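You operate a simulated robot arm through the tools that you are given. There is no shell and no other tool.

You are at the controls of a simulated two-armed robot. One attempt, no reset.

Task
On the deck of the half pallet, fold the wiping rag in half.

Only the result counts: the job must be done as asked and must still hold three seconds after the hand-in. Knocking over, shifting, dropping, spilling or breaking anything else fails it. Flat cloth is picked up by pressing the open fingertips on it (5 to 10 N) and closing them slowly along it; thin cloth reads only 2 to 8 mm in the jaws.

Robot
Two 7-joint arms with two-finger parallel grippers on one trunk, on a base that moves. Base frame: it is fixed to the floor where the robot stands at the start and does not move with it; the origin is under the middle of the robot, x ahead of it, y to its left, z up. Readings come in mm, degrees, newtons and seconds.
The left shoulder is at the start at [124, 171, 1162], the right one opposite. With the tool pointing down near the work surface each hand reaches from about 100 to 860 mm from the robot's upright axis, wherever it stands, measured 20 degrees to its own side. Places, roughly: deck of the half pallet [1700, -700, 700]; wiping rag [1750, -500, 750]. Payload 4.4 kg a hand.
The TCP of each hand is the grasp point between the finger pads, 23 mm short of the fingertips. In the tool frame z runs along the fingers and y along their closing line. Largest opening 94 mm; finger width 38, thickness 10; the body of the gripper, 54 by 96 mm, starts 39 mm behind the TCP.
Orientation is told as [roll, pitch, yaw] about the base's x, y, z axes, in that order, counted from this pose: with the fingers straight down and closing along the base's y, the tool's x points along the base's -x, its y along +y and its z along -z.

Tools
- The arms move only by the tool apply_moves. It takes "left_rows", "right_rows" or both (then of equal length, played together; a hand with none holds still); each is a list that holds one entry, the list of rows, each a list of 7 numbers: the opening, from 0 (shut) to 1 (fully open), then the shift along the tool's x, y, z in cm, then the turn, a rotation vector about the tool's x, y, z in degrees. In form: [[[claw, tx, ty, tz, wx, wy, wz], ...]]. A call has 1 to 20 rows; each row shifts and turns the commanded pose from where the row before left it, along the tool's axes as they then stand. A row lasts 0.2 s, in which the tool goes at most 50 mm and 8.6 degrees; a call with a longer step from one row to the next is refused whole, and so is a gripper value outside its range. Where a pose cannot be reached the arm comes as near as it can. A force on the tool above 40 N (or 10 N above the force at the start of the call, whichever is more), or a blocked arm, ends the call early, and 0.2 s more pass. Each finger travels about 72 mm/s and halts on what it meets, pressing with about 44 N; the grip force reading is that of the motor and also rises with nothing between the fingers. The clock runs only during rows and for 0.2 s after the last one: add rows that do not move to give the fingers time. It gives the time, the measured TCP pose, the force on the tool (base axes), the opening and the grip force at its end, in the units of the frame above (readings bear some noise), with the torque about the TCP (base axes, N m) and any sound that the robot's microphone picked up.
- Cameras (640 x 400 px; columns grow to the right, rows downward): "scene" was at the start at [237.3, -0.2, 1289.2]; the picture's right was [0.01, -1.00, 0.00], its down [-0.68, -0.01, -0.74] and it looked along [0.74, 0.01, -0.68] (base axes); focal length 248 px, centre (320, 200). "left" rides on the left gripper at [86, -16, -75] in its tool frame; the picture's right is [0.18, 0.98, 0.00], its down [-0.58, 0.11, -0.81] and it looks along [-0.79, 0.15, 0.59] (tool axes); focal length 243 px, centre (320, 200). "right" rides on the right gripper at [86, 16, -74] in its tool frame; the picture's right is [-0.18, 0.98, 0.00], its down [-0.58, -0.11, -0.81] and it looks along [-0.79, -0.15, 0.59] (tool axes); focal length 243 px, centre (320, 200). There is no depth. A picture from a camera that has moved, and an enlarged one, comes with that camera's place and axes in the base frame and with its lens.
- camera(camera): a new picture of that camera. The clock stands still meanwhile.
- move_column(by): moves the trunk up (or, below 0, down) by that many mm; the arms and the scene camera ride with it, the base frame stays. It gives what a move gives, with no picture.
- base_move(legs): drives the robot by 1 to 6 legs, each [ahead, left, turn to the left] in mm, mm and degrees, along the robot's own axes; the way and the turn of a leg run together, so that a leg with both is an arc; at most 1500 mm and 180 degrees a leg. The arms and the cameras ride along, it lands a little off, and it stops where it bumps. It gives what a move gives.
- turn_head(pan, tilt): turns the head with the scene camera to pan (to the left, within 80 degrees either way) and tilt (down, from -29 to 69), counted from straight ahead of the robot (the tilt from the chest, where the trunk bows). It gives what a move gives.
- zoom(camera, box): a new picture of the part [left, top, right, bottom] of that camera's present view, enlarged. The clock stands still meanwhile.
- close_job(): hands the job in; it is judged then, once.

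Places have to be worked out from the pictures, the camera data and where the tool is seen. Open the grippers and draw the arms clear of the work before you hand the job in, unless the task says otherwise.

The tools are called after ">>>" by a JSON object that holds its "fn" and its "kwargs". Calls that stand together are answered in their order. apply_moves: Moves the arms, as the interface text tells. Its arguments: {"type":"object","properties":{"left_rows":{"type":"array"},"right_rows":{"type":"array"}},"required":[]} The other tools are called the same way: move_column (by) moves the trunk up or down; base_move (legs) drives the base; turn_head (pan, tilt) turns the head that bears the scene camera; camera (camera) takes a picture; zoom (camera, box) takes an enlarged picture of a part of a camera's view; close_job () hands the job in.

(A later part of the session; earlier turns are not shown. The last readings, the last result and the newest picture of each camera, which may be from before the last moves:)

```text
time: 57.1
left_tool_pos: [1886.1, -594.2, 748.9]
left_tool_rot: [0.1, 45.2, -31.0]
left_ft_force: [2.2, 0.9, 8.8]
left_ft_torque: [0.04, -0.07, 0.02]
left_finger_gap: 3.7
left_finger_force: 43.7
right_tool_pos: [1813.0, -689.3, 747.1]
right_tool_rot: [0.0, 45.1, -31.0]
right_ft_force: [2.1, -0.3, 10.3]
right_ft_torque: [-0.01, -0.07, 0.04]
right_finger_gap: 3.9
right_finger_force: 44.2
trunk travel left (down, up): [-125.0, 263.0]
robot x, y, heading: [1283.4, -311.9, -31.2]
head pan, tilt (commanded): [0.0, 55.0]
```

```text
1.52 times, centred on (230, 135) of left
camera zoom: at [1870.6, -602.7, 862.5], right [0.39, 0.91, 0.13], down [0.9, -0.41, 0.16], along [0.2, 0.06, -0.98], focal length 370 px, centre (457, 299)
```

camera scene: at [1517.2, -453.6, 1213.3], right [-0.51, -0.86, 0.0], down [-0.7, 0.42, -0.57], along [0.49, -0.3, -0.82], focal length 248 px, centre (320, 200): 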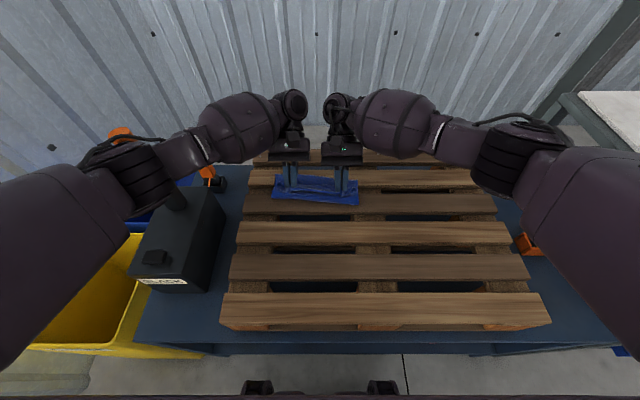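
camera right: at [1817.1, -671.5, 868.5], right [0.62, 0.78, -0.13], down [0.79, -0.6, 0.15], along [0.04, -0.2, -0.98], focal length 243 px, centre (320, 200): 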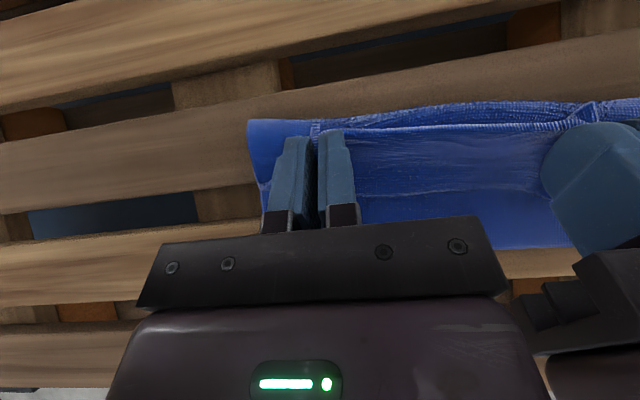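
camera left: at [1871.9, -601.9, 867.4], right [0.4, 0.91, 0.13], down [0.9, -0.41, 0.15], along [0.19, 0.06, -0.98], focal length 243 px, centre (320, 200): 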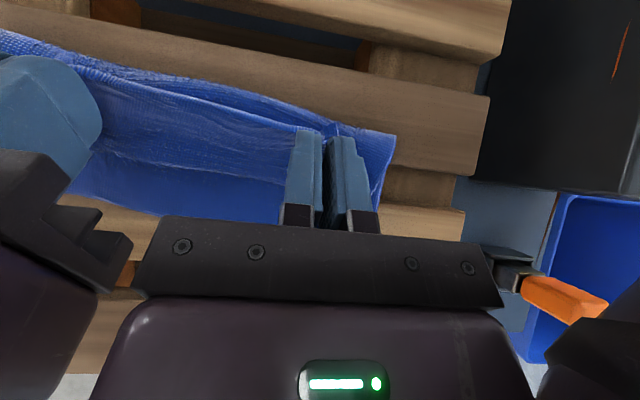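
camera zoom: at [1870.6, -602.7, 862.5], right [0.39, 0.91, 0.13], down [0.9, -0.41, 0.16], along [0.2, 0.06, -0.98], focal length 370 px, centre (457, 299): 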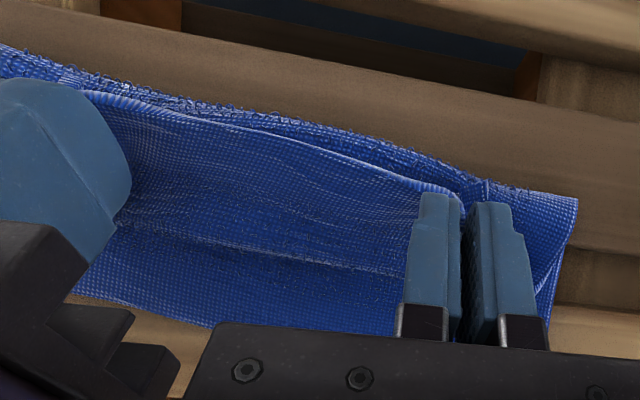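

Both fingertips press with 9–10 N, the upper layer lying over the lower with its hem held up at 45°. I ease up 2 mm and open the jaws slowly to see how the hem settles.

>>> {"fn": "apply_moves", "kwargs": {"left_rows": [[[0, 0.1, 0, -0.1, 0, 0, 0], [0.06, 0.03, 0, -0.03, 0, 0, 0], [0.12, 0, 0, 0, 0, 0, 0], [0.18, 0, 0, 0, 0, 0, 0], [0.24, 0, 0, 0, 0, 0, 0], [0.3, 0, 0, 0, 0, 0, 0], [0.3, 0, 0, 0, 0, 0, 0]]], "right_rows": [[[0, 0.1, 0, -0.1, 0, 0, 0], [0.06, 0.03, 0, -0.03, 0, 0, 0], [0.12, 0, 0, 0, 0, 0, 0], [0.18, 0, 0, 0, 0, 0, 0], [0.24, 0, 0, 0, 0, 0, 0], [0.3, 0, 0, 0, 0, 0, 0], [0.3, 0, 0, 0, 0, 0, 0]]]}}

>>> {"fn": "zoom", "kwargs": {"camera": "scene", "box": [250, 150, 380, 230]}}

>>> {"fn": "zoom", "kwargs": {"camera": "left", "box": [20, 20, 440, 250]}}

>>> {"fn": "zoom", "kwargs": {"camera": "right", "box": [200, 20, 620, 250]}}

```text
time: 58.7
left_tool_pos: [1887.5, -593.5, 749.3]
left_tool_rot: [0.0, 45.4, -31.0]
left_ft_force: [-0.4, -0.5, 3.8]
left_ft_torque: [0.0, 0.04, 0.03]
left_finger_gap: 27.1
left_finger_force: 0.1
right_tool_pos: [1810.8, -688.8, 747.1]
right_tool_rot: [0.0, 45.2, -31.1]
right_ft_force: [1.0, 1.7, 7.9]
right_ft_torque: [0.05, 0.03, 0.0]
right_finger_gap: 25.0
right_finger_force: 0.0
trunk travel left (down, up): [-125.0, 263.0]
robot x, y, heading: [1281.3, -309.7, -30.7]
head pan, tilt (commanded): [0.0, 55.0]
```

```text
4.92 times, centred on (315, 190) of scene
camera zoom: at [1516.7, -453.2, 1213.4], right [-0.51, -0.86, 0.0], down [-0.7, 0.42, -0.57], along [0.49, -0.3, -0.82], focal length 1224 px, centre (345, 249)
```

zoom: 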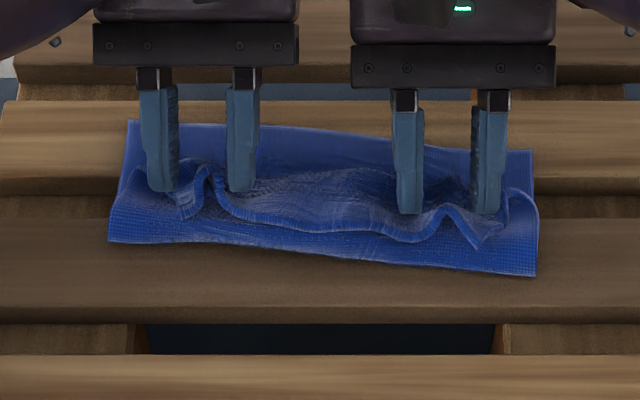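

```text
1.52 times, centred on (230, 135) of left
camera zoom: at [1871.3, -602.4, 862.6], right [0.39, 0.91, 0.13], down [0.9, -0.41, 0.15], along [0.19, 0.06, -0.98], focal length 370 px, centre (457, 299)
```

zoom: 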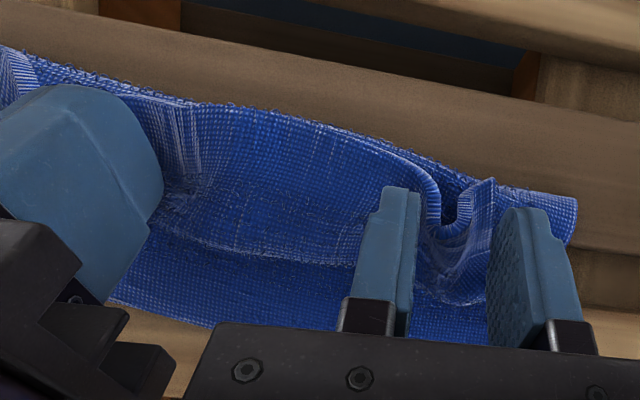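

```text
1.52 times, centred on (410, 135) of right
camera zoom: at [1816.1, -671.2, 863.4], right [0.62, 0.78, -0.13], down [0.79, -0.6, 0.15], along [0.04, -0.2, -0.98], focal length 370 px, centre (183, 299)
```

zoom: 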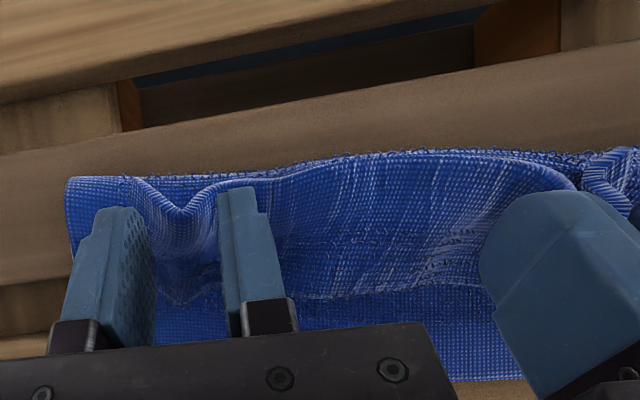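

The hem did not flip: it lies folded back on top, facing me, with the two ridges still standing between the open fingers. I shift the hands so that only the last ~10 mm of the hem lies between the pads, and look again before closing.

>>> {"fn": "apply_moves", "kwargs": {"left_rows": [[[0.3, 0.35, 0, 0, 0, 0, 0], [0.3, 0.35, 0, 0, 0, 0, 0], [0.3, 0.4, 0, 0, 0, 0, 0], [0.3, 0, 0, 0.3, 0, 0, 0], [0.3, 0, 0, 0.3, 0, 0, 0], [0.3, 0, 0, 0, 0, 0, 0]]], "right_rows": [[[0.3, 0.35, 0, 0, 0, 0, 0], [0.3, 0.35, 0, 0, 0, 0, 0], [0.3, 0.4, 0, 0, 0, 0, 0], [0.3, 0, 0, 0.3, 0, 0, 0], [0.3, 0, 0, 0.3, 0, 0, 0], [0.3, 0, 0, 0, 0, 0, 0]]]}}

>>> {"fn": "zoom", "kwargs": {"camera": "left", "box": [240, 80, 440, 230]}}

>>> {"fn": "zoom", "kwargs": {"camera": "right", "box": [200, 80, 400, 230]}}

>>> {"fn": "zoom", "kwargs": {"camera": "scene", "box": [260, 160, 370, 228]}}

```text
time: 60.1
left_tool_pos: [1875.2, -586.1, 751.1]
left_tool_rot: [0.1, 45.3, -30.9]
left_ft_force: [0.6, -1.1, 1.4]
left_ft_torque: [-0.02, -0.03, 0.02]
left_finger_gap: 28.2
left_finger_force: 0.0
right_tool_pos: [1802.5, -684.0, 750.5]
right_tool_rot: [-0.1, 45.4, -31.0]
right_ft_force: [0.7, 0.3, 1.0]
right_ft_torque: [-0.01, 0.03, -0.01]
right_finger_gap: 27.9
right_finger_force: 0.0
trunk travel left (down, up): [-125.0, 263.0]
robot x, y, heading: [1280.8, -306.5, -30.9]
head pan, tilt (commanded): [0.0, 55.0]
```

```text
2.67 times, centred on (340, 155) of left
camera zoom: at [1861.4, -596.6, 865.4], right [0.39, 0.91, 0.13], down [0.9, -0.41, 0.15], along [0.19, 0.06, -0.98], focal length 647 px, centre (267, 320)
```

zoom: 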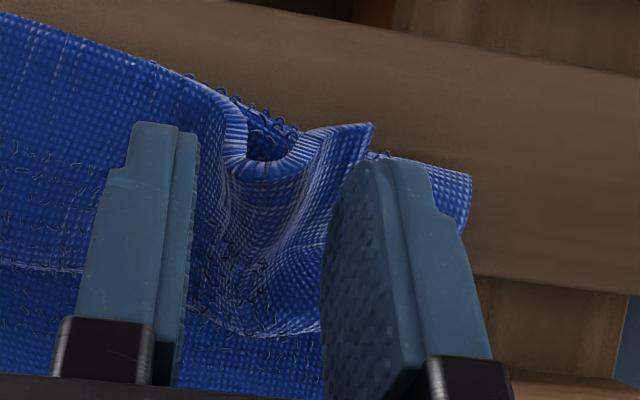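

```text
2.67 times, centred on (300, 155) of right
camera zoom: at [1805.6, -666.4, 867.1], right [0.62, 0.78, -0.13], down [0.79, -0.6, 0.15], along [0.04, -0.2, -0.98], focal length 647 px, centre (373, 320)
```

zoom: 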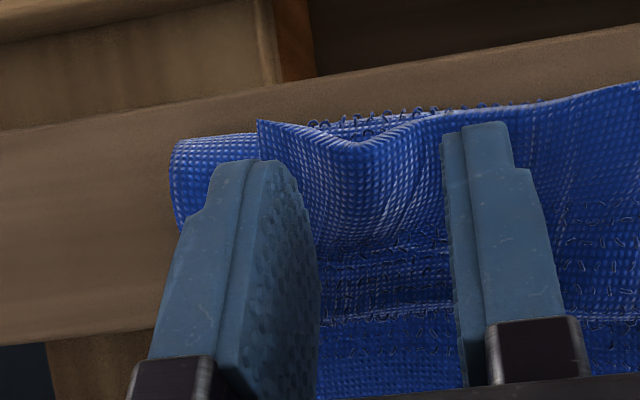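

```text
5.82 times, centred on (315, 194) of scene
camera zoom: at [1517.3, -453.7, 1213.2], right [-0.51, -0.86, 0.0], down [-0.7, 0.42, -0.57], along [0.49, -0.3, -0.82], focal length 1446 px, centre (349, 235)
```

zoom: 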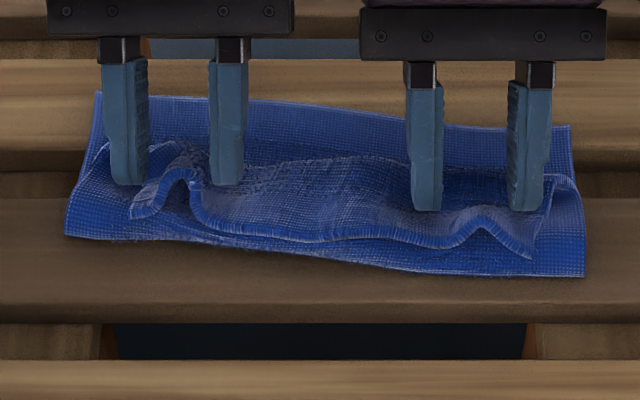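

The view is clear now: lower half 80 mm deep, then a 40–45 mm flap with the hem lying on top towards me, with arches at about (1893, 460) and (1875, 338). I draw back, set the hands upright and place them so that only ~12 mm of hem at those arches will be pinched.

>>> {"fn": "apply_moves", "kwargs": {"left_rows": [[[0.33, 0, 0, -1.0, 0, 0, 0], [0.36, 0, 0, -1.5, 0, 0, 0], [0.36, 0, 0, -1.5, 0, 0, 0], [0.36, 0, 0, 0, 0, -7.55, 0], [0.36, 0, 0, 0, 0, -7.55, 0], [0.36, 0, 0, 0, 0, -7.55, 0], [0.36, 0, 0, 0, 0, -7.55, 0], [0.36, 0, 0, 0, 0, -7.55, 0], [0.36, 0, 0, 0, 0, -7.55, 0], [0.36, 1.7, -0.1, 0, 0, 0, 0], [0.36, 1.7, -0.1, 0, 0, 0, 0], [0.36, 1.7, -0.08, 0, 0, 0, 0], [0.36, 0, 0, 0, 0, 0, 0]]], "right_rows": [[[0.33, 0, 0, -1.0, 0, 0, 0], [0.36, 0, 0, -1.5, 0, 0, 0], [0.36, 0, 0, -1.5, 0, 0, 0], [0.36, 0, 0, 0, 0, -7.55, 0], [0.36, 0, 0, 0, 0, -7.55, 0], [0.36, 0, 0, 0, 0, -7.55, 0], [0.36, 0, 0, 0, 0, -7.55, 0], [0.36, 0, 0, 0, 0, -7.55, 0], [0.36, 0, 0, 0, 0, -7.55, 0], [0.36, 1.92, -0.13, 0, 0, 0, 0], [0.36, 1.92, -0.13, 0, 0, 0, 0], [0.36, 1.92, -0.14, 0, 0, 0, 0], [0.36, 0, 0, 0, 0, 0, 0]]]}}

>>> {"fn": "zoom", "kwargs": {"camera": "left", "box": [220, 60, 440, 230]}}

>>> {"fn": "zoom", "kwargs": {"camera": "right", "box": [200, 60, 420, 230]}}

>>> {"fn": "zoom", "kwargs": {"camera": "scene", "box": [250, 150, 380, 230]}}

```text
time: 62.9
left_tool_pos: [1854.4, -577.1, 779.2]
left_tool_rot: [0.0, 0.1, -30.8]
left_ft_force: [0.2, 0.0, 0.2]
left_ft_torque: [0.04, 0.02, 0.0]
left_finger_gap: 33.9
left_finger_force: 0.1
right_tool_pos: [1774.4, -670.4, 780.6]
right_tool_rot: [0.0, 0.0, -31.0]
right_ft_force: [-0.6, -0.2, -0.6]
right_ft_torque: [0.01, -0.01, 0.0]
right_finger_gap: 33.9
right_finger_force: 0.1
trunk travel left (down, up): [-125.0, 263.0]
robot x, y, heading: [1276.1, -310.6, -30.9]
head pan, tilt (commanded): [0.0, 55.0]
```

```text
2.35 times, centred on (330, 145) of left
camera zoom: at [1772.5, -546.9, 853.9], right [0.35, 0.94, 0.0], down [0.55, -0.21, 0.81], along [0.76, -0.28, -0.59], focal length 571 px, centre (296, 329)
```

zoom: 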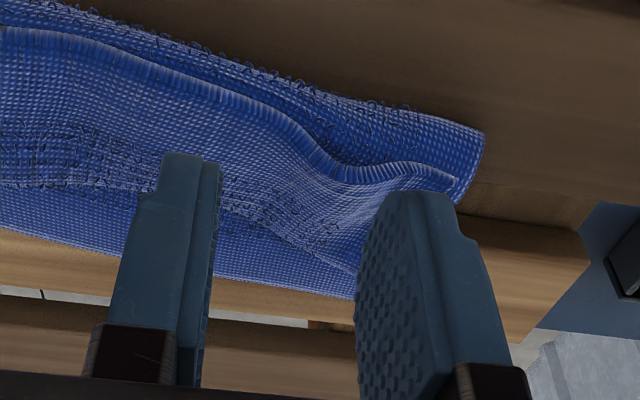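

```text
2.35 times, centred on (310, 145) of right
camera zoom: at [1710.9, -612.6, 856.9], right [0.66, 0.75, 0.0], down [0.44, -0.39, 0.81], along [0.6, -0.54, -0.59], focal length 571 px, centre (344, 329)
```

zoom: 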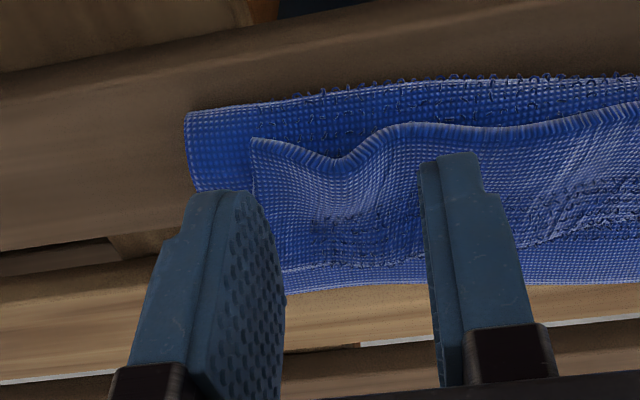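

```text
4.92 times, centred on (315, 190) of scene
camera zoom: at [1517.5, -453.8, 1213.1], right [-0.51, -0.86, 0.0], down [-0.7, 0.42, -0.57], along [0.49, -0.3, -0.82], focal length 1224 px, centre (345, 249)
```

zoom: 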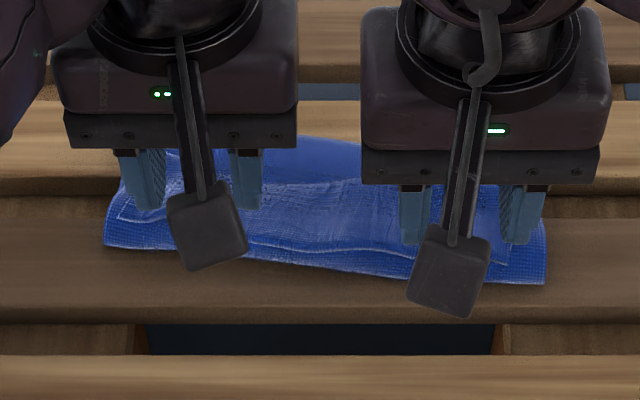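

The hem now runs about (1900, 511) – (1904, 478) – (1879, 403) – (1884, 334) – (1872, 312), with low arches at 478 and 334. I move the fingers over these arches, overlapping the hem by about 12 mm, and lower to just above the cloth.

>>> {"fn": "apply_moves", "kwargs": {"left_rows": [[[0.36, -0.2, 0.6, 0, 0, 0, 0], [0.36, -0.2, 0.6, 0, 0, 0, 0], [0.36, -0.22, 0.67, 0, 0, 0, 0], [0.36, 0, 0, 0.8, 0, 0, 0], [0.36, 0, 0, 0.8, 0, 0, 0], [0.36, 0, 0, 0.8, 0, 0, 0], [0.36, 0, 0, 0.6, 0, 0, 0], [0.36, 0, 0, 0, 0, 0, 0]]], "right_rows": [[[0.36, -0.2, 0, 0, 0, 0, 0], [0.36, -0.2, -0.05, 0, 0, 0, 0], [0.36, -0.27, -0.05, 0, 0, 0, 0], [0.36, 0, 0, 0.8, 0, 0, 0], [0.36, 0, 0, 0.8, 0, 0, 0], [0.36, 0, 0, 0.8, 0, 0, 0], [0.36, 0, 0, 0.6, 0, 0, 0], [0.36, 0, 0, 0, 0, 0, 0]]]}}

>>> {"fn": "zoom", "kwargs": {"camera": "left", "box": [220, 60, 440, 230]}}

>>> {"fn": "zoom", "kwargs": {"camera": "right", "box": [200, 60, 420, 230]}}

```text
time: 64.7
left_tool_pos: [1871.2, -564.1, 751.1]
left_tool_rot: [-0.1, 0.0, -31.1]
left_ft_force: [0.0, 0.3, 0.4]
left_ft_torque: [0.01, -0.02, 0.0]
left_finger_gap: 33.9
left_finger_force: 0.1
right_tool_pos: [1780.7, -675.7, 749.7]
right_tool_rot: [0.0, -0.1, -31.0]
right_ft_force: [-0.1, 0.3, 0.5]
right_ft_torque: [0.03, 0.01, 0.03]
right_finger_gap: 33.9
right_finger_force: 0.0
trunk travel left (down, up): [-125.0, 263.0]
robot x, y, heading: [1278.2, -310.3, -31.2]
head pan, tilt (commanded): [0.0, 55.0]
```

```text
2.35 times, centred on (330, 145) of left
camera zoom: at [1788.6, -534.2, 824.7], right [0.35, 0.94, 0.0], down [0.55, -0.21, 0.81], along [0.76, -0.28, -0.59], focal length 571 px, centre (296, 329)
```

zoom: 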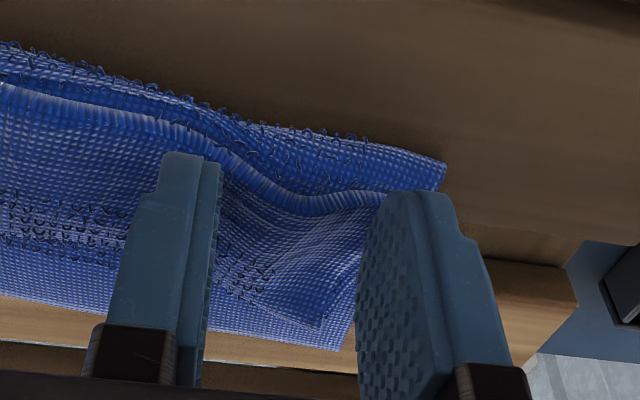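

```text
2.35 times, centred on (310, 145) of right
camera zoom: at [1716.5, -617.6, 825.4], right [0.66, 0.75, 0.0], down [0.44, -0.39, 0.81], along [0.6, -0.54, -0.59], focal length 571 px, centre (344, 329)
```

zoom: 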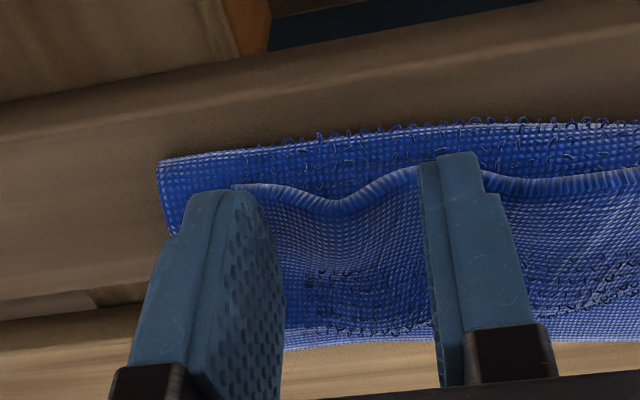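

Placement is good: hem overlap 17 mm left and 13 mm right. I shift the left 4 mm nearer and lower both in small steps to touch.

>>> {"fn": "apply_moves", "kwargs": {"left_rows": [[[0.36, 0.4, 0, 0.1, 0, 0, 0], [0.36, 0, 0, 0.1, 0, 0, 0], [0.36, 0, 0, 0.1, 0, 0, 0], [0.36, 0, 0, 0.1, 0, 0, 0], [0.36, 0, 0, 0.1, 0, 0, 0], [0.36, 0, 0, 0, 0, 0, 0]]], "right_rows": [[[0.36, 0, 0, 0.1, 0, 0, 0], [0.36, 0, 0, 0.1, 0, 0, 0], [0.36, 0, 0, 0.1, 0, 0, 0], [0.36, 0, 0, 0.1, 0, 0, 0], [0.36, 0, 0, 0.1, 0, 0, 0], [0.36, 0, 0, 0, 0, 0, 0]]]}}

```text
time: 66.1
left_tool_pos: [1867.2, -563.1, 745.8]
left_tool_rot: [-0.1, -0.1, -31.1]
left_ft_force: [-0.1, 0.4, 2.7]
left_ft_torque: [-0.05, -0.02, 0.0]
left_finger_gap: 33.7
left_finger_force: 0.1
right_tool_pos: [1782.1, -676.5, 746.1]
right_tool_rot: [0.0, 0.0, -31.0]
right_ft_force: [0.2, -1.3, 1.8]
right_ft_torque: [-0.06, -0.05, -0.04]
right_finger_gap: 33.9
right_finger_force: 0.1
trunk travel left (down, up): [-125.0, 263.0]
robot x, y, heading: [1282.6, -312.0, -31.2]
head pan, tilt (commanded): [0.0, 55.0]
```

First touch (2.7 and 1.8 N). I press about 1 mm further and close slowly part-way.

>>> {"fn": "apply_moves", "kwargs": {"left_rows": [[[0.36, 0, 0, 0.08, 0, 0, 0], [0.34, 0, 0, 0, 0, 0, 0], [0.32, 0, 0, 0, 0, 0, 0], [0.3, 0, 0, 0, 0, 0, 0], [0.28, 0, 0, 0, 0, 0, 0], [0.26, 0, 0, 0, 0, 0, 0], [0.24, 0, 0, 0, 0, 0, 0], [0.22, 0, 0, 0, 0, 0, 0], [0.2, 0, 0, 0, 0, 0, 0], [0.18, 0, 0, 0, 0, 0, 0]]], "right_rows": [[[0.36, 0, 0, 0.12, 0, 0, 0], [0.34, 0, 0, 0, 0, 0, 0], [0.32, 0, 0, 0, 0, 0, 0], [0.3, 0, 0, 0, 0, 0, 0], [0.28, 0, 0, 0, 0, 0, 0], [0.26, 0, 0, 0, 0, 0, 0], [0.24, 0, 0, 0, 0, 0, 0], [0.22, 0, 0, 0, 0, 0, 0], [0.2, 0, 0, 0, 0, 0, 0], [0.18, 0, 0, 0, 0, 0, 0]]]}}

>>> {"fn": "zoom", "kwargs": {"camera": "left", "box": [220, 60, 440, 230]}}

>>> {"fn": "zoom", "kwargs": {"camera": "right", "box": [200, 60, 420, 230]}}

```text
time: 68.3
left_tool_pos: [1866.3, -563.5, 744.2]
left_tool_rot: [0.0, 0.1, -30.9]
left_ft_force: [0.2, -0.3, 2.5]
left_ft_torque: [-0.04, 0.0, 0.01]
left_finger_gap: 16.7
left_finger_force: 0.1
right_tool_pos: [1780.0, -675.6, 744.5]
right_tool_rot: [0.0, 0.0, -31.1]
right_ft_force: [0.8, -0.7, 2.3]
right_ft_torque: [-0.02, -0.02, 0.0]
right_finger_gap: 16.6
right_finger_force: 0.1
trunk travel left (down, up): [-125.0, 263.0]
robot x, y, heading: [1280.1, -311.5, -31.0]
head pan, tilt (commanded): [0.0, 55.0]
```

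```text
2.35 times, centred on (330, 145) of left
camera zoom: at [1785.2, -532.3, 819.2], right [0.35, 0.94, 0.0], down [0.55, -0.21, 0.81], along [0.76, -0.28, -0.59], focal length 571 px, centre (296, 329)
```

zoom: 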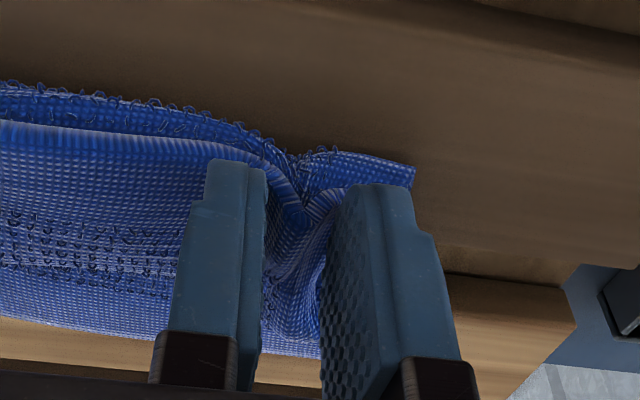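

```text
2.35 times, centred on (310, 145) of right
camera zoom: at [1716.3, -617.6, 820.4], right [0.66, 0.75, 0.0], down [0.44, -0.39, 0.81], along [0.6, -0.54, -0.59], focal length 571 px, centre (344, 329)
```

zoom: 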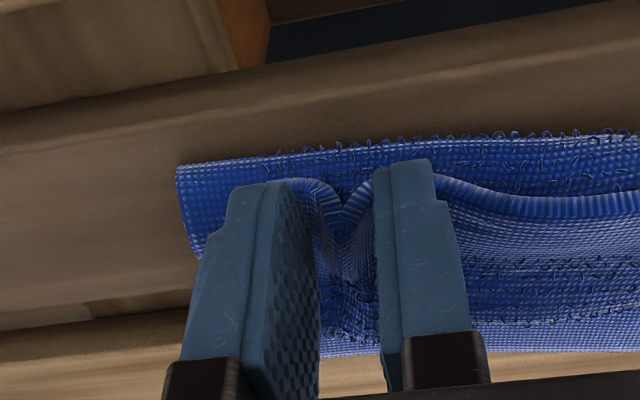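

The flap ridges are gathering nicely, though the left may also nip the layers below. I raise the left by 1.5 mm and close both fully.

>>> {"fn": "apply_moves", "kwargs": {"left_rows": [[[0.16, 0, 0, -0.15, 0, 0, 0], [0.14, 0, 0, 0, 0, 0, 0], [0.12, 0, 0, 0, 0, 0, 0], [0.1, 0, 0, 0, 0, 0, 0], [0.08, 0, 0, 0, 0, 0, 0], [0.06, 0, 0, 0, 0, 0, 0], [0.04, 0, 0, 0, 0, 0, 0], [0.02, 0, 0, 0, 0, 0, 0], [0.0, 0, 0, 0, 0, 0, 0], [0.0, 0, 0, 0, 0, 0, 0]]], "right_rows": [[[0.16, 0, 0, -0.05, 0, 0, 0], [0.14, 0, 0, 0, 0, 0, 0], [0.12, 0, 0, 0, 0, 0, 0], [0.1, 0, 0, 0, 0, 0, 0], [0.08, 0, 0, 0, 0, 0, 0], [0.06, 0, 0, 0, 0, 0, 0], [0.04, 0, 0, 0, 0, 0, 0], [0.02, 0, 0, 0, 0, 0, 0], [0.0, 0, 0, 0, 0, 0, 0], [0.0, 0, 0, 0, 0, 0, 0]]]}}

>>> {"fn": "zoom", "kwargs": {"camera": "left", "box": [220, 60, 440, 230]}}

>>> {"fn": "zoom", "kwargs": {"camera": "right", "box": [200, 60, 420, 230]}}

```text
time: 70.5
left_tool_pos: [1867.8, -563.0, 745.0]
left_tool_rot: [-0.1, 0.0, -31.0]
left_ft_force: [-7.5, -11.9, 1.2]
left_ft_torque: [-0.3, 0.18, -0.03]
left_finger_gap: 4.3
left_finger_force: 44.1
right_tool_pos: [1781.0, -675.4, 745.6]
right_tool_rot: [0.1, 0.0, -30.8]
right_ft_force: [6.9, 12.1, 2.9]
right_ft_torque: [0.28, -0.2, 0.29]
right_finger_gap: 4.0
right_finger_force: 43.6
trunk travel left (down, up): [-125.0, 263.0]
robot x, y, heading: [1279.8, -310.6, -31.1]
head pan, tilt (commanded): [0.0, 55.0]
```

```text
2.35 times, centred on (330, 145) of left
camera zoom: at [1784.8, -532.3, 820.1], right [0.35, 0.94, 0.0], down [0.55, -0.21, 0.81], along [0.76, -0.28, -0.59], focal length 571 px, centre (296, 329)
```

zoom: 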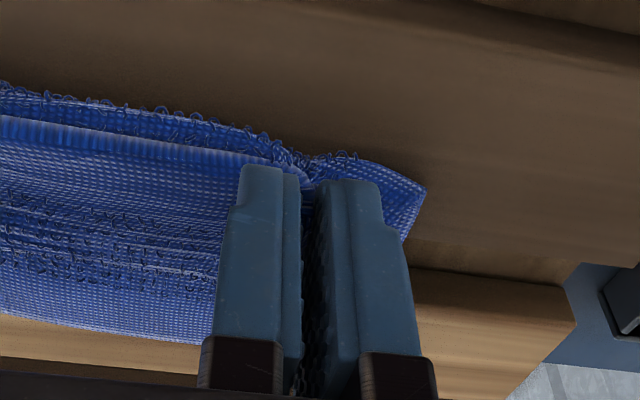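

```text
2.35 times, centred on (310, 145) of right
camera zoom: at [1716.2, -617.0, 821.0], right [0.66, 0.75, 0.0], down [0.44, -0.39, 0.81], along [0.6, -0.53, -0.59], focal length 571 px, centre (344, 329)
```

zoom: 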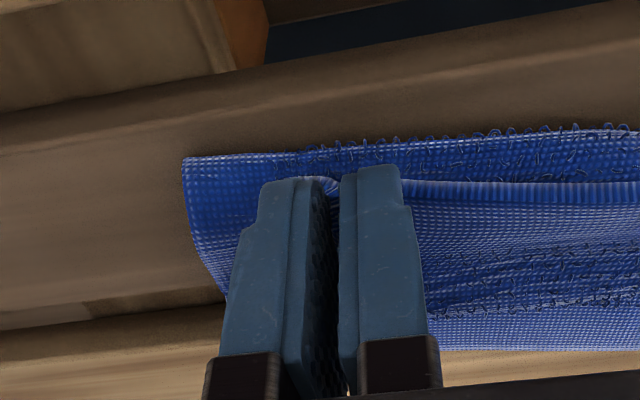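

Both jaws hold a single flap ridge (4.3 and 4.0 mm). I ease the 14 N pull between the hands, then lift the flap and swing it over with growing tilt, checking half-way.

>>> {"fn": "apply_moves", "kwargs": {"left_rows": [[[0, 0, -0.2, -0.1, 0, 0, 0], [0, 0, -0.2, -0.1, 0, 0, 0], [0, -0.126, 0, -0.52, 0, 2.5, 0], [0, -0.126, 0, -0.52, 0, 2.5, 0], [0, -0.126, 0, -0.52, 0, 2.5, 0], [0, -0.126, 0, -0.52, 0, 2.5, 0], [0, -0.126, 0, -0.52, 0, 2.5, 0], [0, -0.126, 0, -0.52, 0, 2.5, 0], [0, -0.273, 0, -0.229, 0, 2.5, 0], [0, -0.273, 0, -0.229, 0, 2.5, 0], [0, -0.273, 0, -0.229, 0, 2.5, 0], [0, -0.273, 0, -0.229, 0, 2.5, 0], [0, -0.273, 0, -0.229, 0, 2.5, 0], [0, -0.273, 0, -0.229, 0, 2.5, 0], [0, 0, 0, 0, 0, 0, 0]]], "right_rows": [[[0, 0, 0.2, -0.1, 0, 0, 0], [0, 0, 0.2, -0.1, 0, 0, 0], [0, -0.126, 0, -0.52, 0, 2.5, 0], [0, -0.126, 0, -0.52, 0, 2.5, 0], [0, -0.126, 0, -0.52, 0, 2.5, 0], [0, -0.126, 0, -0.52, 0, 2.5, 0], [0, -0.126, 0, -0.52, 0, 2.5, 0], [0, -0.126, 0, -0.52, 0, 2.5, 0], [0, -0.273, 0, -0.229, 0, 2.5, 0], [0, -0.273, 0, -0.229, 0, 2.5, 0], [0, -0.273, 0, -0.229, 0, 2.5, 0], [0, -0.273, 0, -0.229, 0, 2.5, 0], [0, -0.273, 0, -0.229, 0, 2.5, 0], [0, -0.273, 0, -0.229, 0, 2.5, 0], [0, 0, 0, 0, 0, 0, 0]]]}}

>>> {"fn": "zoom", "kwargs": {"camera": "scene", "box": [250, 150, 380, 230]}}

>>> {"fn": "zoom", "kwargs": {"camera": "left", "box": [20, 20, 440, 250]}}

>>> {"fn": "zoom", "kwargs": {"camera": "right", "box": [200, 20, 620, 250]}}

```text
time: 73.7
left_tool_pos: [1893.5, -582.8, 784.9]
left_tool_rot: [0.0, 30.0, -31.0]
left_ft_force: [-1.9, -3.7, -0.4]
left_ft_torque: [-0.08, 0.03, 0.04]
left_finger_gap: 3.7
left_finger_force: 43.9
right_tool_pos: [1809.3, -690.2, 783.5]
right_tool_rot: [0.0, 30.0, -30.9]
right_ft_force: [2.7, 3.3, 0.9]
right_ft_torque: [0.11, -0.07, 0.04]
right_finger_gap: 3.7
right_finger_force: 44.4
trunk travel left (down, up): [-125.0, 263.0]
robot x, y, heading: [1276.9, -309.2, -31.3]
head pan, tilt (commanded): [0.0, 55.0]
```

```text
4.92 times, centred on (315, 190) of scene
camera zoom: at [1517.3, -453.7, 1213.2], right [-0.51, -0.86, 0.0], down [-0.7, 0.42, -0.57], along [0.49, -0.3, -0.82], focal length 1224 px, centre (345, 249)
```

zoom: 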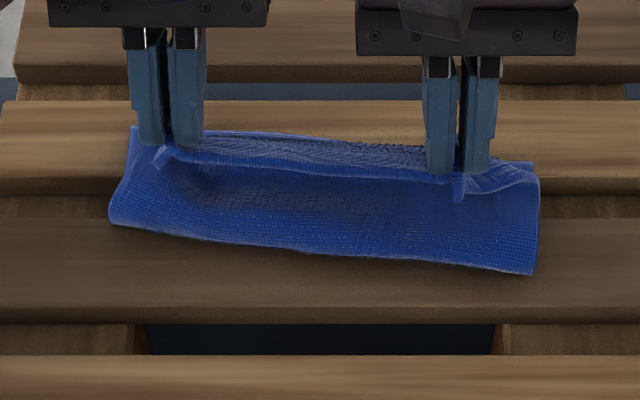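

```text
1.52 times, centred on (230, 135) of left
camera zoom: at [1851.8, -577.4, 892.6], right [0.37, 0.92, 0.09], down [0.83, -0.37, 0.41], along [0.41, -0.07, -0.91], focal length 370 px, centre (457, 299)
```

zoom: 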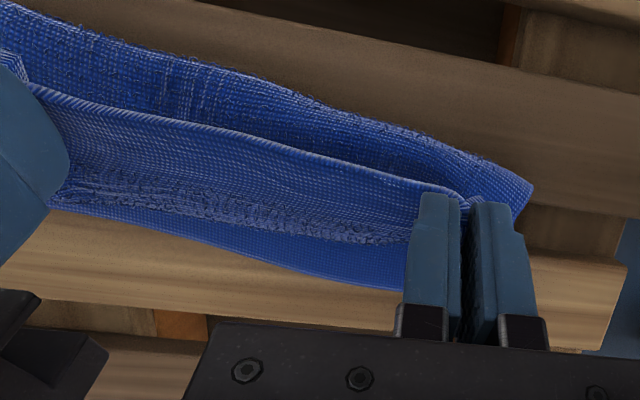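

```text
1.52 times, centred on (410, 135) of right
camera zoom: at [1787.3, -656.4, 892.9], right [0.64, 0.76, -0.09], down [0.72, -0.56, 0.41], along [0.26, -0.33, -0.91], focal length 370 px, centre (183, 299)
```

zoom: 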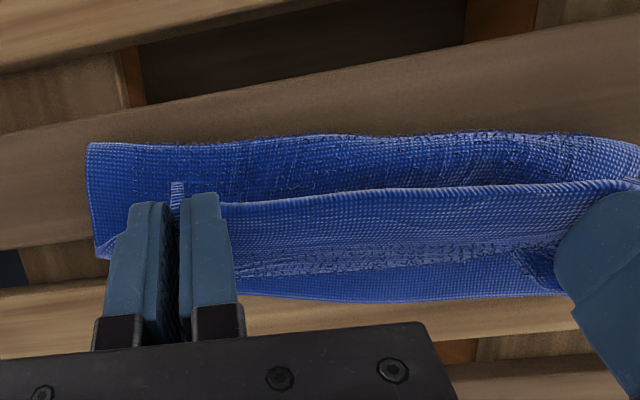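

The flap has swung over: the hem is now near the far edge, and the front bulges at 1904 (left), 1882 (mid) and 1870 (right). I lower it nearly straight down with more tilt so the slack rolls towards me.

>>> {"fn": "apply_moves", "kwargs": {"left_rows": [[[0, -0.358, 0, 0.204, 0, 2.5, 0], [0, -0.358, 0, 0.204, 0, 2.5, 0], [0, -0.358, 0, 0.204, 0, 2.5, 0], [0, -0.358, 0, 0.204, 0, 2.5, 0], [0, -0.358, 0, 0.204, 0, 2.5, 0], [0, -0.358, 0, 0.204, 0, 2.5, 0], [0, 0, 0, 0, 0, 0, 0]]], "right_rows": [[[0, -0.358, 0, 0.204, 0, 2.5, 0], [0, -0.358, 0, 0.204, 0, 2.5, 0], [0, -0.358, 0, 0.204, 0, 2.5, 0], [0, -0.358, 0, 0.204, 0, 2.5, 0], [0, -0.358, 0, 0.204, 0, 2.5, 0], [0, -0.358, 0, 0.204, 0, 2.5, 0], [0, 0, 0, 0, 0, 0, 0]]]}}

>>> {"fn": "zoom", "kwargs": {"camera": "scene", "box": [250, 150, 380, 230]}}

>>> {"fn": "zoom", "kwargs": {"camera": "left", "box": [20, 20, 440, 250]}}

```text
time: 75.3
left_tool_pos: [1900.4, -588.4, 764.6]
left_tool_rot: [0.0, 44.9, -31.1]
left_ft_force: [-2.8, -3.0, -0.6]
left_ft_torque: [-0.04, -0.03, 0.06]
left_finger_gap: 3.9
left_finger_force: 43.8
right_tool_pos: [1816.5, -693.6, 761.6]
right_tool_rot: [-0.1, 45.0, -31.0]
right_ft_force: [1.1, 4.0, 0.6]
right_ft_torque: [0.13, -0.05, 0.0]
right_finger_gap: 4.0
right_finger_force: 44.2
trunk travel left (down, up): [-125.0, 263.0]
robot x, y, heading: [1282.8, -308.6, -31.1]
head pan, tilt (commanded): [0.0, 55.0]
```

```text
4.92 times, centred on (315, 190) of scene
camera zoom: at [1516.1, -453.2, 1213.7], right [-0.51, -0.86, 0.0], down [-0.7, 0.42, -0.57], along [0.49, -0.3, -0.82], focal length 1224 px, centre (345, 249)
```

zoom: 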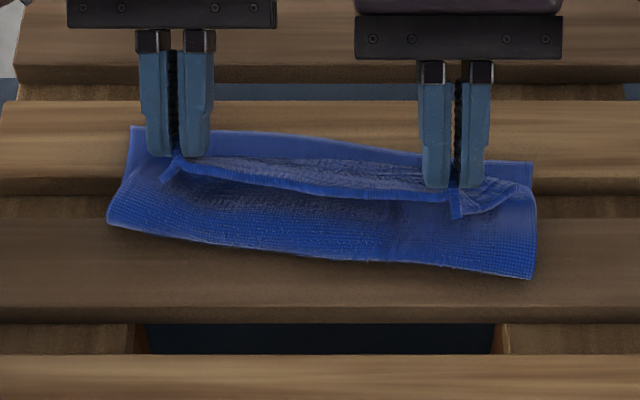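

```text
1.52 times, centred on (230, 135) of left
camera zoom: at [1884.3, -597.9, 878.0], right [0.39, 0.91, 0.13], down [0.9, -0.41, 0.16], along [0.2, 0.05, -0.98], focal length 370 px, centre (457, 299)
```

zoom: 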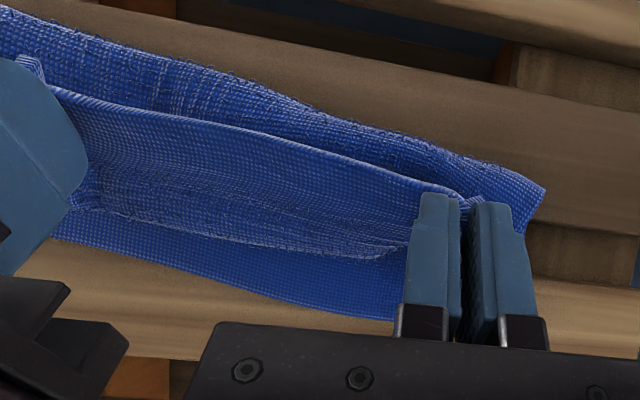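

The shape is good: only a narrow hem strip still faces me. I bring the held edge down onto the lower layer, about 25 mm before the far edge.

>>> {"fn": "apply_moves", "kwargs": {"left_rows": [[[0, -0.276, 0, 0.092, 0, 0, 0], [0, -0.276, 0, 0.092, 0, 0, 0], [0, -0.276, 0, 0.092, 0, 0, 0], [0, -0.276, 0, 0.092, 0, 0, 0], [0, -0.276, 0, 0.092, 0, 0, 0], [0, 0, 0, 0, 0, 0, 0]]], "right_rows": [[[0, -0.276, 0, 0.092, 0, 0, 0], [0, -0.276, 0, 0.092, 0, 0, 0], [0, -0.276, 0, 0.092, 0, 0, 0], [0, -0.276, 0, 0.092, 0, 0, 0], [0, -0.22, 0, 0.05, 0, 0, 0], [0, 0, 0, 0, 0, 0, 0]]]}}

>>> {"fn": "zoom", "kwargs": {"camera": "scene", "box": [250, 150, 380, 230]}}

>>> {"fn": "zoom", "kwargs": {"camera": "left", "box": [20, 20, 440, 250]}}

>>> {"fn": "zoom", "kwargs": {"camera": "right", "box": [200, 20, 620, 250]}}

```text
time: 76.7
left_tool_pos: [1905.0, -589.9, 750.7]
left_tool_rot: [-0.1, 44.9, -31.1]
left_ft_force: [-3.3, -4.1, 4.8]
left_ft_torque: [-0.08, 0.08, 0.04]
left_finger_gap: 4.0
left_finger_force: 44.0
right_tool_pos: [1823.4, -697.0, 750.1]
right_tool_rot: [0.0, 44.9, -30.9]
right_ft_force: [1.6, 5.1, 9.5]
right_ft_torque: [0.21, -0.05, -0.01]
right_finger_gap: 4.2
right_finger_force: 44.5
trunk travel left (down, up): [-125.0, 263.0]
robot x, y, heading: [1278.6, -311.9, -31.1]
head pan, tilt (commanded): [0.0, 55.0]
```

```text
4.92 times, centred on (315, 190) of scene
camera zoom: at [1516.2, -453.0, 1213.8], right [-0.51, -0.86, 0.0], down [-0.7, 0.42, -0.57], along [0.49, -0.3, -0.82], focal length 1224 px, centre (345, 249)
```

zoom: 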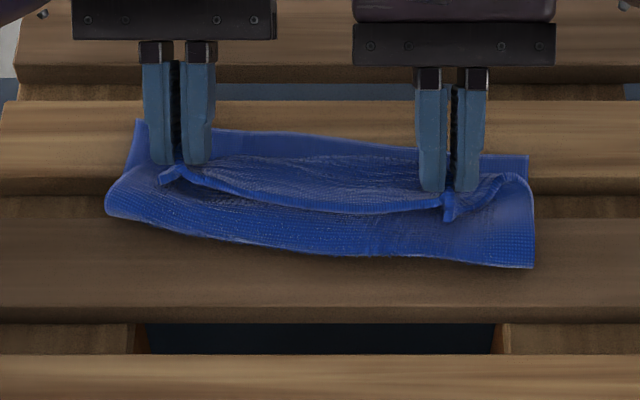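

```text
1.52 times, centred on (230, 135) of left
camera zoom: at [1890.2, -600.1, 864.2], right [0.39, 0.91, 0.13], down [0.9, -0.41, 0.16], along [0.2, 0.05, -0.98], focal length 370 px, centre (457, 299)
```

zoom: 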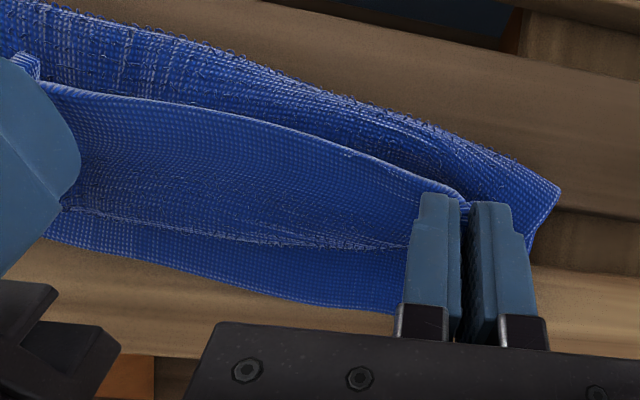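

```text
1.52 times, centred on (410, 135) of right
camera zoom: at [1825.1, -678.0, 865.7], right [0.62, 0.78, -0.13], down [0.79, -0.6, 0.16], along [0.05, -0.2, -0.98], focal length 370 px, centre (183, 299)
```

zoom: 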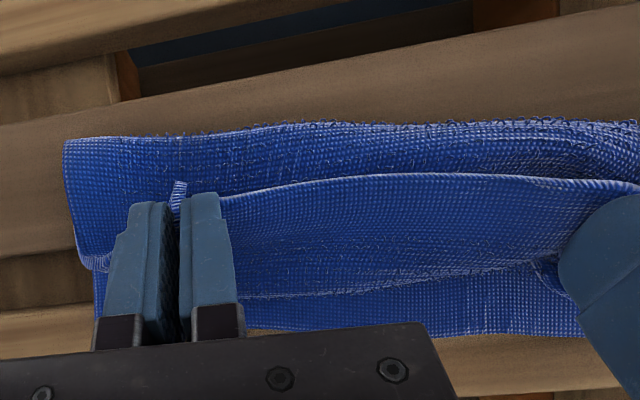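

The held edge rests on the lower layer (5 and 9 N). I open slowly and draw the hands off along the fingers, then stand them upright above.

>>> {"fn": "apply_moves", "kwargs": {"left_rows": [[[0, 0.05, -0.1, -0.05, 0, 0, 0], [0, 0, 0, 0, 0, 0, 0], [0.06, 0.05, 0, -0.05, 0, 0, 0], [0.12, 0, 0, 0, 0, 0, 0], [0.18, 0, 0, 0, 0, 0, 0], [0.24, 0, 0, 0, 0, 0, 0], [0.28, 0, 0, 0, 0, 0, 0], [0.28, 0, 0, 0, 0, 0, 0], [0.28, 0, 0, -0.8, 0, 0, 0], [0.28, 0, 0, -1.2, 0, 0, 0], [0.28, 0, 0, -1.5, 0, 0, 0], [0.28, 0, 0, -1.5, 0, 0, 0], [0.28, 0, 0, 0, 0, 0, 0]]], "right_rows": [[[0, 0.05, 0.1, -0.05, 0, 0, 0], [0, 0, 0, 0, 0, 0, 0], [0.06, 0.05, 0, -0.05, 0, 0, 0], [0.12, 0, 0, 0, 0, 0, 0], [0.18, 0, 0, 0, 0, 0, 0], [0.24, 0, 0, 0, 0, 0, 0], [0.28, 0, 0, 0, 0, 0, 0], [0.28, 0, 0, 0, 0, 0, 0], [0.28, 0, 0, -0.8, 0, 0, 0], [0.28, 0, 0, -1.2, 0, 0, 0], [0.28, 0, 0, -1.5, 0, 0, 0], [0.28, 0, 0, -1.5, 0, 0, 0], [0.28, 0, 0, 0, 0, 0, 0]]]}}

>>> {"fn": "zoom", "kwargs": {"camera": "scene", "box": [250, 150, 380, 230]}}

>>> {"fn": "zoom", "kwargs": {"camera": "left", "box": [20, 20, 440, 250]}}

>>> {"fn": "zoom", "kwargs": {"camera": "right", "box": [200, 20, 620, 250]}}

```text
time: 79.5
left_tool_pos: [1937.3, -608.2, 784.7]
left_tool_rot: [0.1, 45.1, -30.9]
left_ft_force: [0.0, -0.1, -0.7]
left_ft_torque: [0.05, 0.0, -0.04]
left_finger_gap: 26.3
left_finger_force: 0.0
right_tool_pos: [1855.8, -713.9, 784.9]
right_tool_rot: [0.0, 45.0, -30.9]
right_ft_force: [0.2, -0.2, -0.1]
right_ft_torque: [0.0, 0.01, -0.01]
right_finger_gap: 26.3
right_finger_force: 0.0
trunk travel left (down, up): [-125.0, 263.0]
robot x, y, heading: [1277.2, -310.0, -31.2]
head pan, tilt (commanded): [0.0, 55.0]
```

```text
4.92 times, centred on (315, 190) of scene
camera zoom: at [1517.7, -453.9, 1213.0], right [-0.51, -0.86, 0.0], down [-0.7, 0.42, -0.57], along [0.49, -0.3, -0.82], focal length 1224 px, centre (345, 249)
```

zoom: 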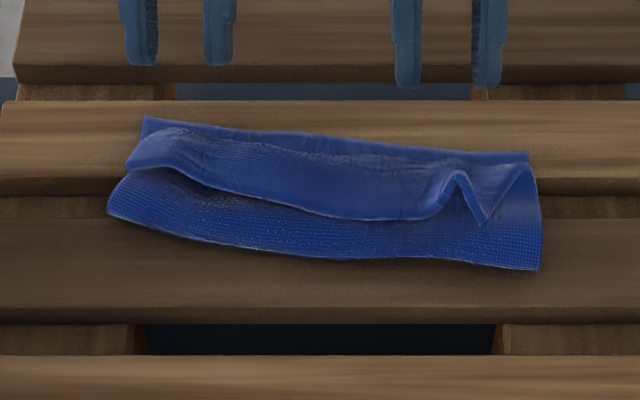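

```text
1.52 times, centred on (230, 135) of left
camera zoom: at [1921.0, -619.3, 897.8], right [0.39, 0.91, 0.13], down [0.9, -0.41, 0.16], along [0.2, 0.05, -0.98], focal length 370 px, centre (457, 299)
```

zoom: 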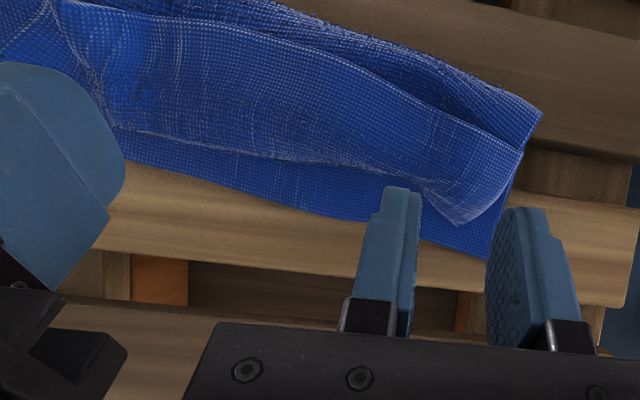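

```text
1.52 times, centred on (410, 135) of right
camera zoom: at [1858.1, -696.0, 900.1], right [0.62, 0.78, -0.13], down [0.79, -0.6, 0.16], along [0.04, -0.2, -0.98], focal length 370 px, centre (183, 299)
```

zoom: 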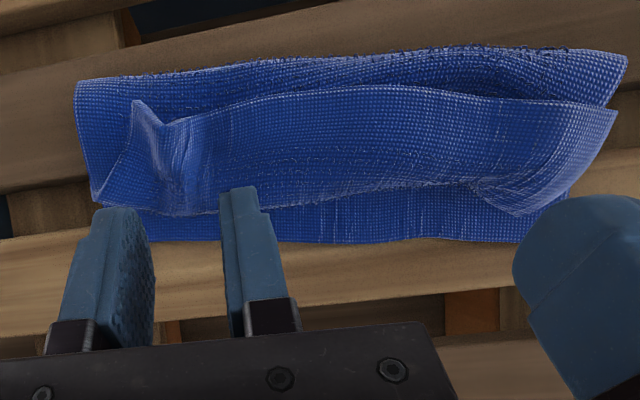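

Now the folded rag is in full view: the lower half 80–86 mm deep, the hinge about 20 mm before the far edge, and the hem flap (25–40 mm) lying back towards me. I bring both hands upright to the near side, to use the open fingers as a rake and push that flap over.

>>> {"fn": "apply_moves", "kwargs": {"left_rows": [[[0.4, 0.7, 0, -0.7, 0, 0, 0], [0.58, 0.7, 0, -0.7, 0, 0, 0], [0.58, 0, 0, 0, 0, -7.5, 0], [0.58, 0, 0, 0, 0, -7.5, 0], [0.58, 0, 0, 0, 0, -7.5, 0], [0.58, 0, 0, 0, 0, -7.5, 0], [0.58, 0, 0, 0, 0, -7.5, 0], [0.58, 0, 0, 0, 0, -7.5, 0], [0.58, 2.3, -0.21, 0, 0, 0, 0], [0.58, 2.3, -0.21, 0, 0, 0, 0], [0.58, 2.3, -0.21, 0, 0, 0, 0], [0.58, 2.3, -0.21, 0, 0, 0, 0], [0.58, 0, 0, 0, 0, 0, 0]]], "right_rows": [[[0.36, 0.7, 0, -0.7, 0, 0, 0], [0.36, 0.7, 0, -0.7, 0, 0, 0], [0.36, 0, 0, 0, 0, -7.5, 0], [0.36, 0, 0, 0, 0, -7.5, 0], [0.36, 0, 0, 0, 0, -7.5, 0], [0.36, 0, 0, 0, 0, -7.5, 0], [0.36, 0, 0, 0, 0, -7.5, 0], [0.36, 0, 0, 0, 0, -7.5, 0], [0.36, 2.3, 0.15, 0, 0, 0, 0], [0.36, 2.3, 0.15, 0, 0, 0, 0], [0.36, 2.3, 0.15, 0, 0, 0, 0], [0.36, 2.3, 0.15, 0, 0, 0, 0], [0.36, 0, 0, 0, 0, 0, 0]]]}}

>>> {"fn": "camera", "kwargs": {"camera": "left"}}

>>> {"fn": "camera", "kwargs": {"camera": "right"}}

```text
time: 82.3
left_tool_pos: [1856.4, -567.5, 804.9]
left_tool_rot: [0.1, 0.1, -30.8]
left_ft_force: [1.0, -0.6, 0.3]
left_ft_torque: [0.0, 0.02, 0.04]
left_finger_gap: 54.4
left_finger_force: 0.0
right_tool_pos: [1779.6, -663.0, 805.0]
right_tool_rot: [-0.1, 0.1, -31.0]
right_ft_force: [-0.1, -0.2, -0.1]
right_ft_torque: [0.0, 0.0, -0.03]
right_finger_gap: 34.0
right_finger_force: 0.0
trunk travel left (down, up): [-125.0, 263.0]
robot x, y, heading: [1280.5, -308.9, -30.8]
head pan, tilt (commanded): [0.0, 55.0]
```

```text
taken
camera left: at [1773.8, -536.9, 878.4], right [0.34, 0.94, 0.0], down [0.56, -0.21, 0.81], along [0.76, -0.28, -0.59], focal length 243 px, centre (320, 200)
```

left: 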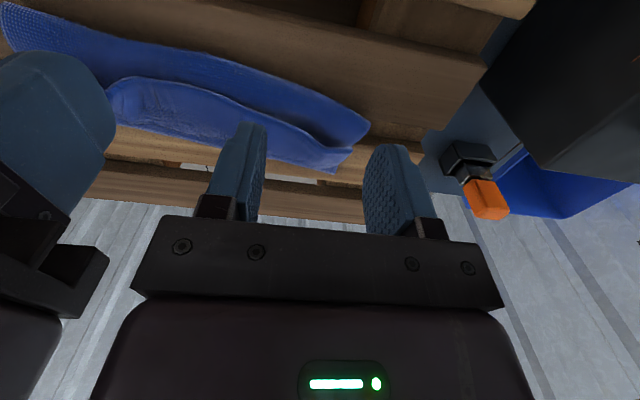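

```text
taken
camera right: at [1715.4, -604.5, 880.6], right [0.66, 0.75, 0.0], down [0.44, -0.39, 0.81], along [0.6, -0.53, -0.59], focal length 243 px, centre (320, 200)
```

right: 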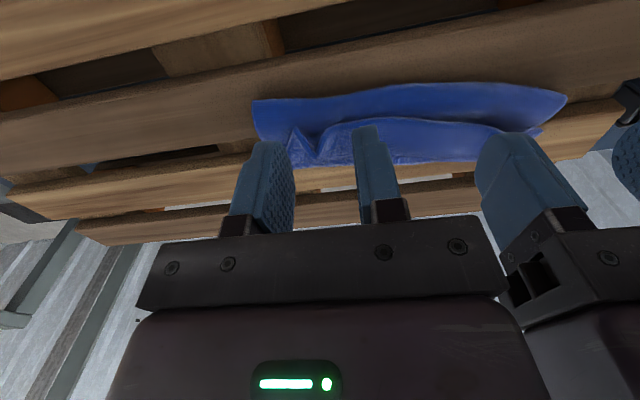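

I enlarge the wrist views to place the rake tines in front of the hem.

>>> {"fn": "zoom", "kwargs": {"camera": "left", "box": [80, 40, 420, 240]}}

>>> {"fn": "zoom", "kwargs": {"camera": "right", "box": [220, 60, 560, 260]}}

```text
1.88 times, centred on (250, 140) of left
camera zoom: at [1773.8, -536.9, 878.4], right [0.34, 0.94, 0.0], down [0.56, -0.21, 0.81], along [0.76, -0.28, -0.59], focal length 457 px, centre (452, 313)
```

zoom: 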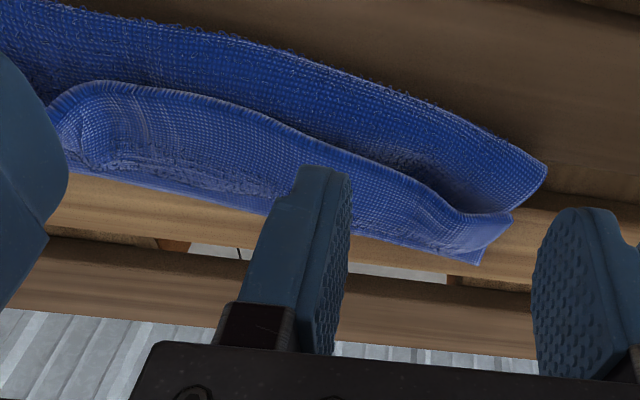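

```text
1.88 times, centred on (390, 160) of right
camera zoom: at [1715.4, -604.5, 880.6], right [0.66, 0.75, 0.0], down [0.44, -0.39, 0.81], along [0.6, -0.53, -0.59], focal length 457 px, centre (188, 275)
```

zoom: 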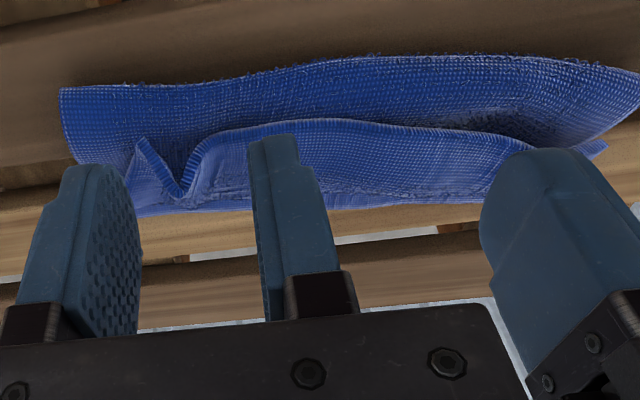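

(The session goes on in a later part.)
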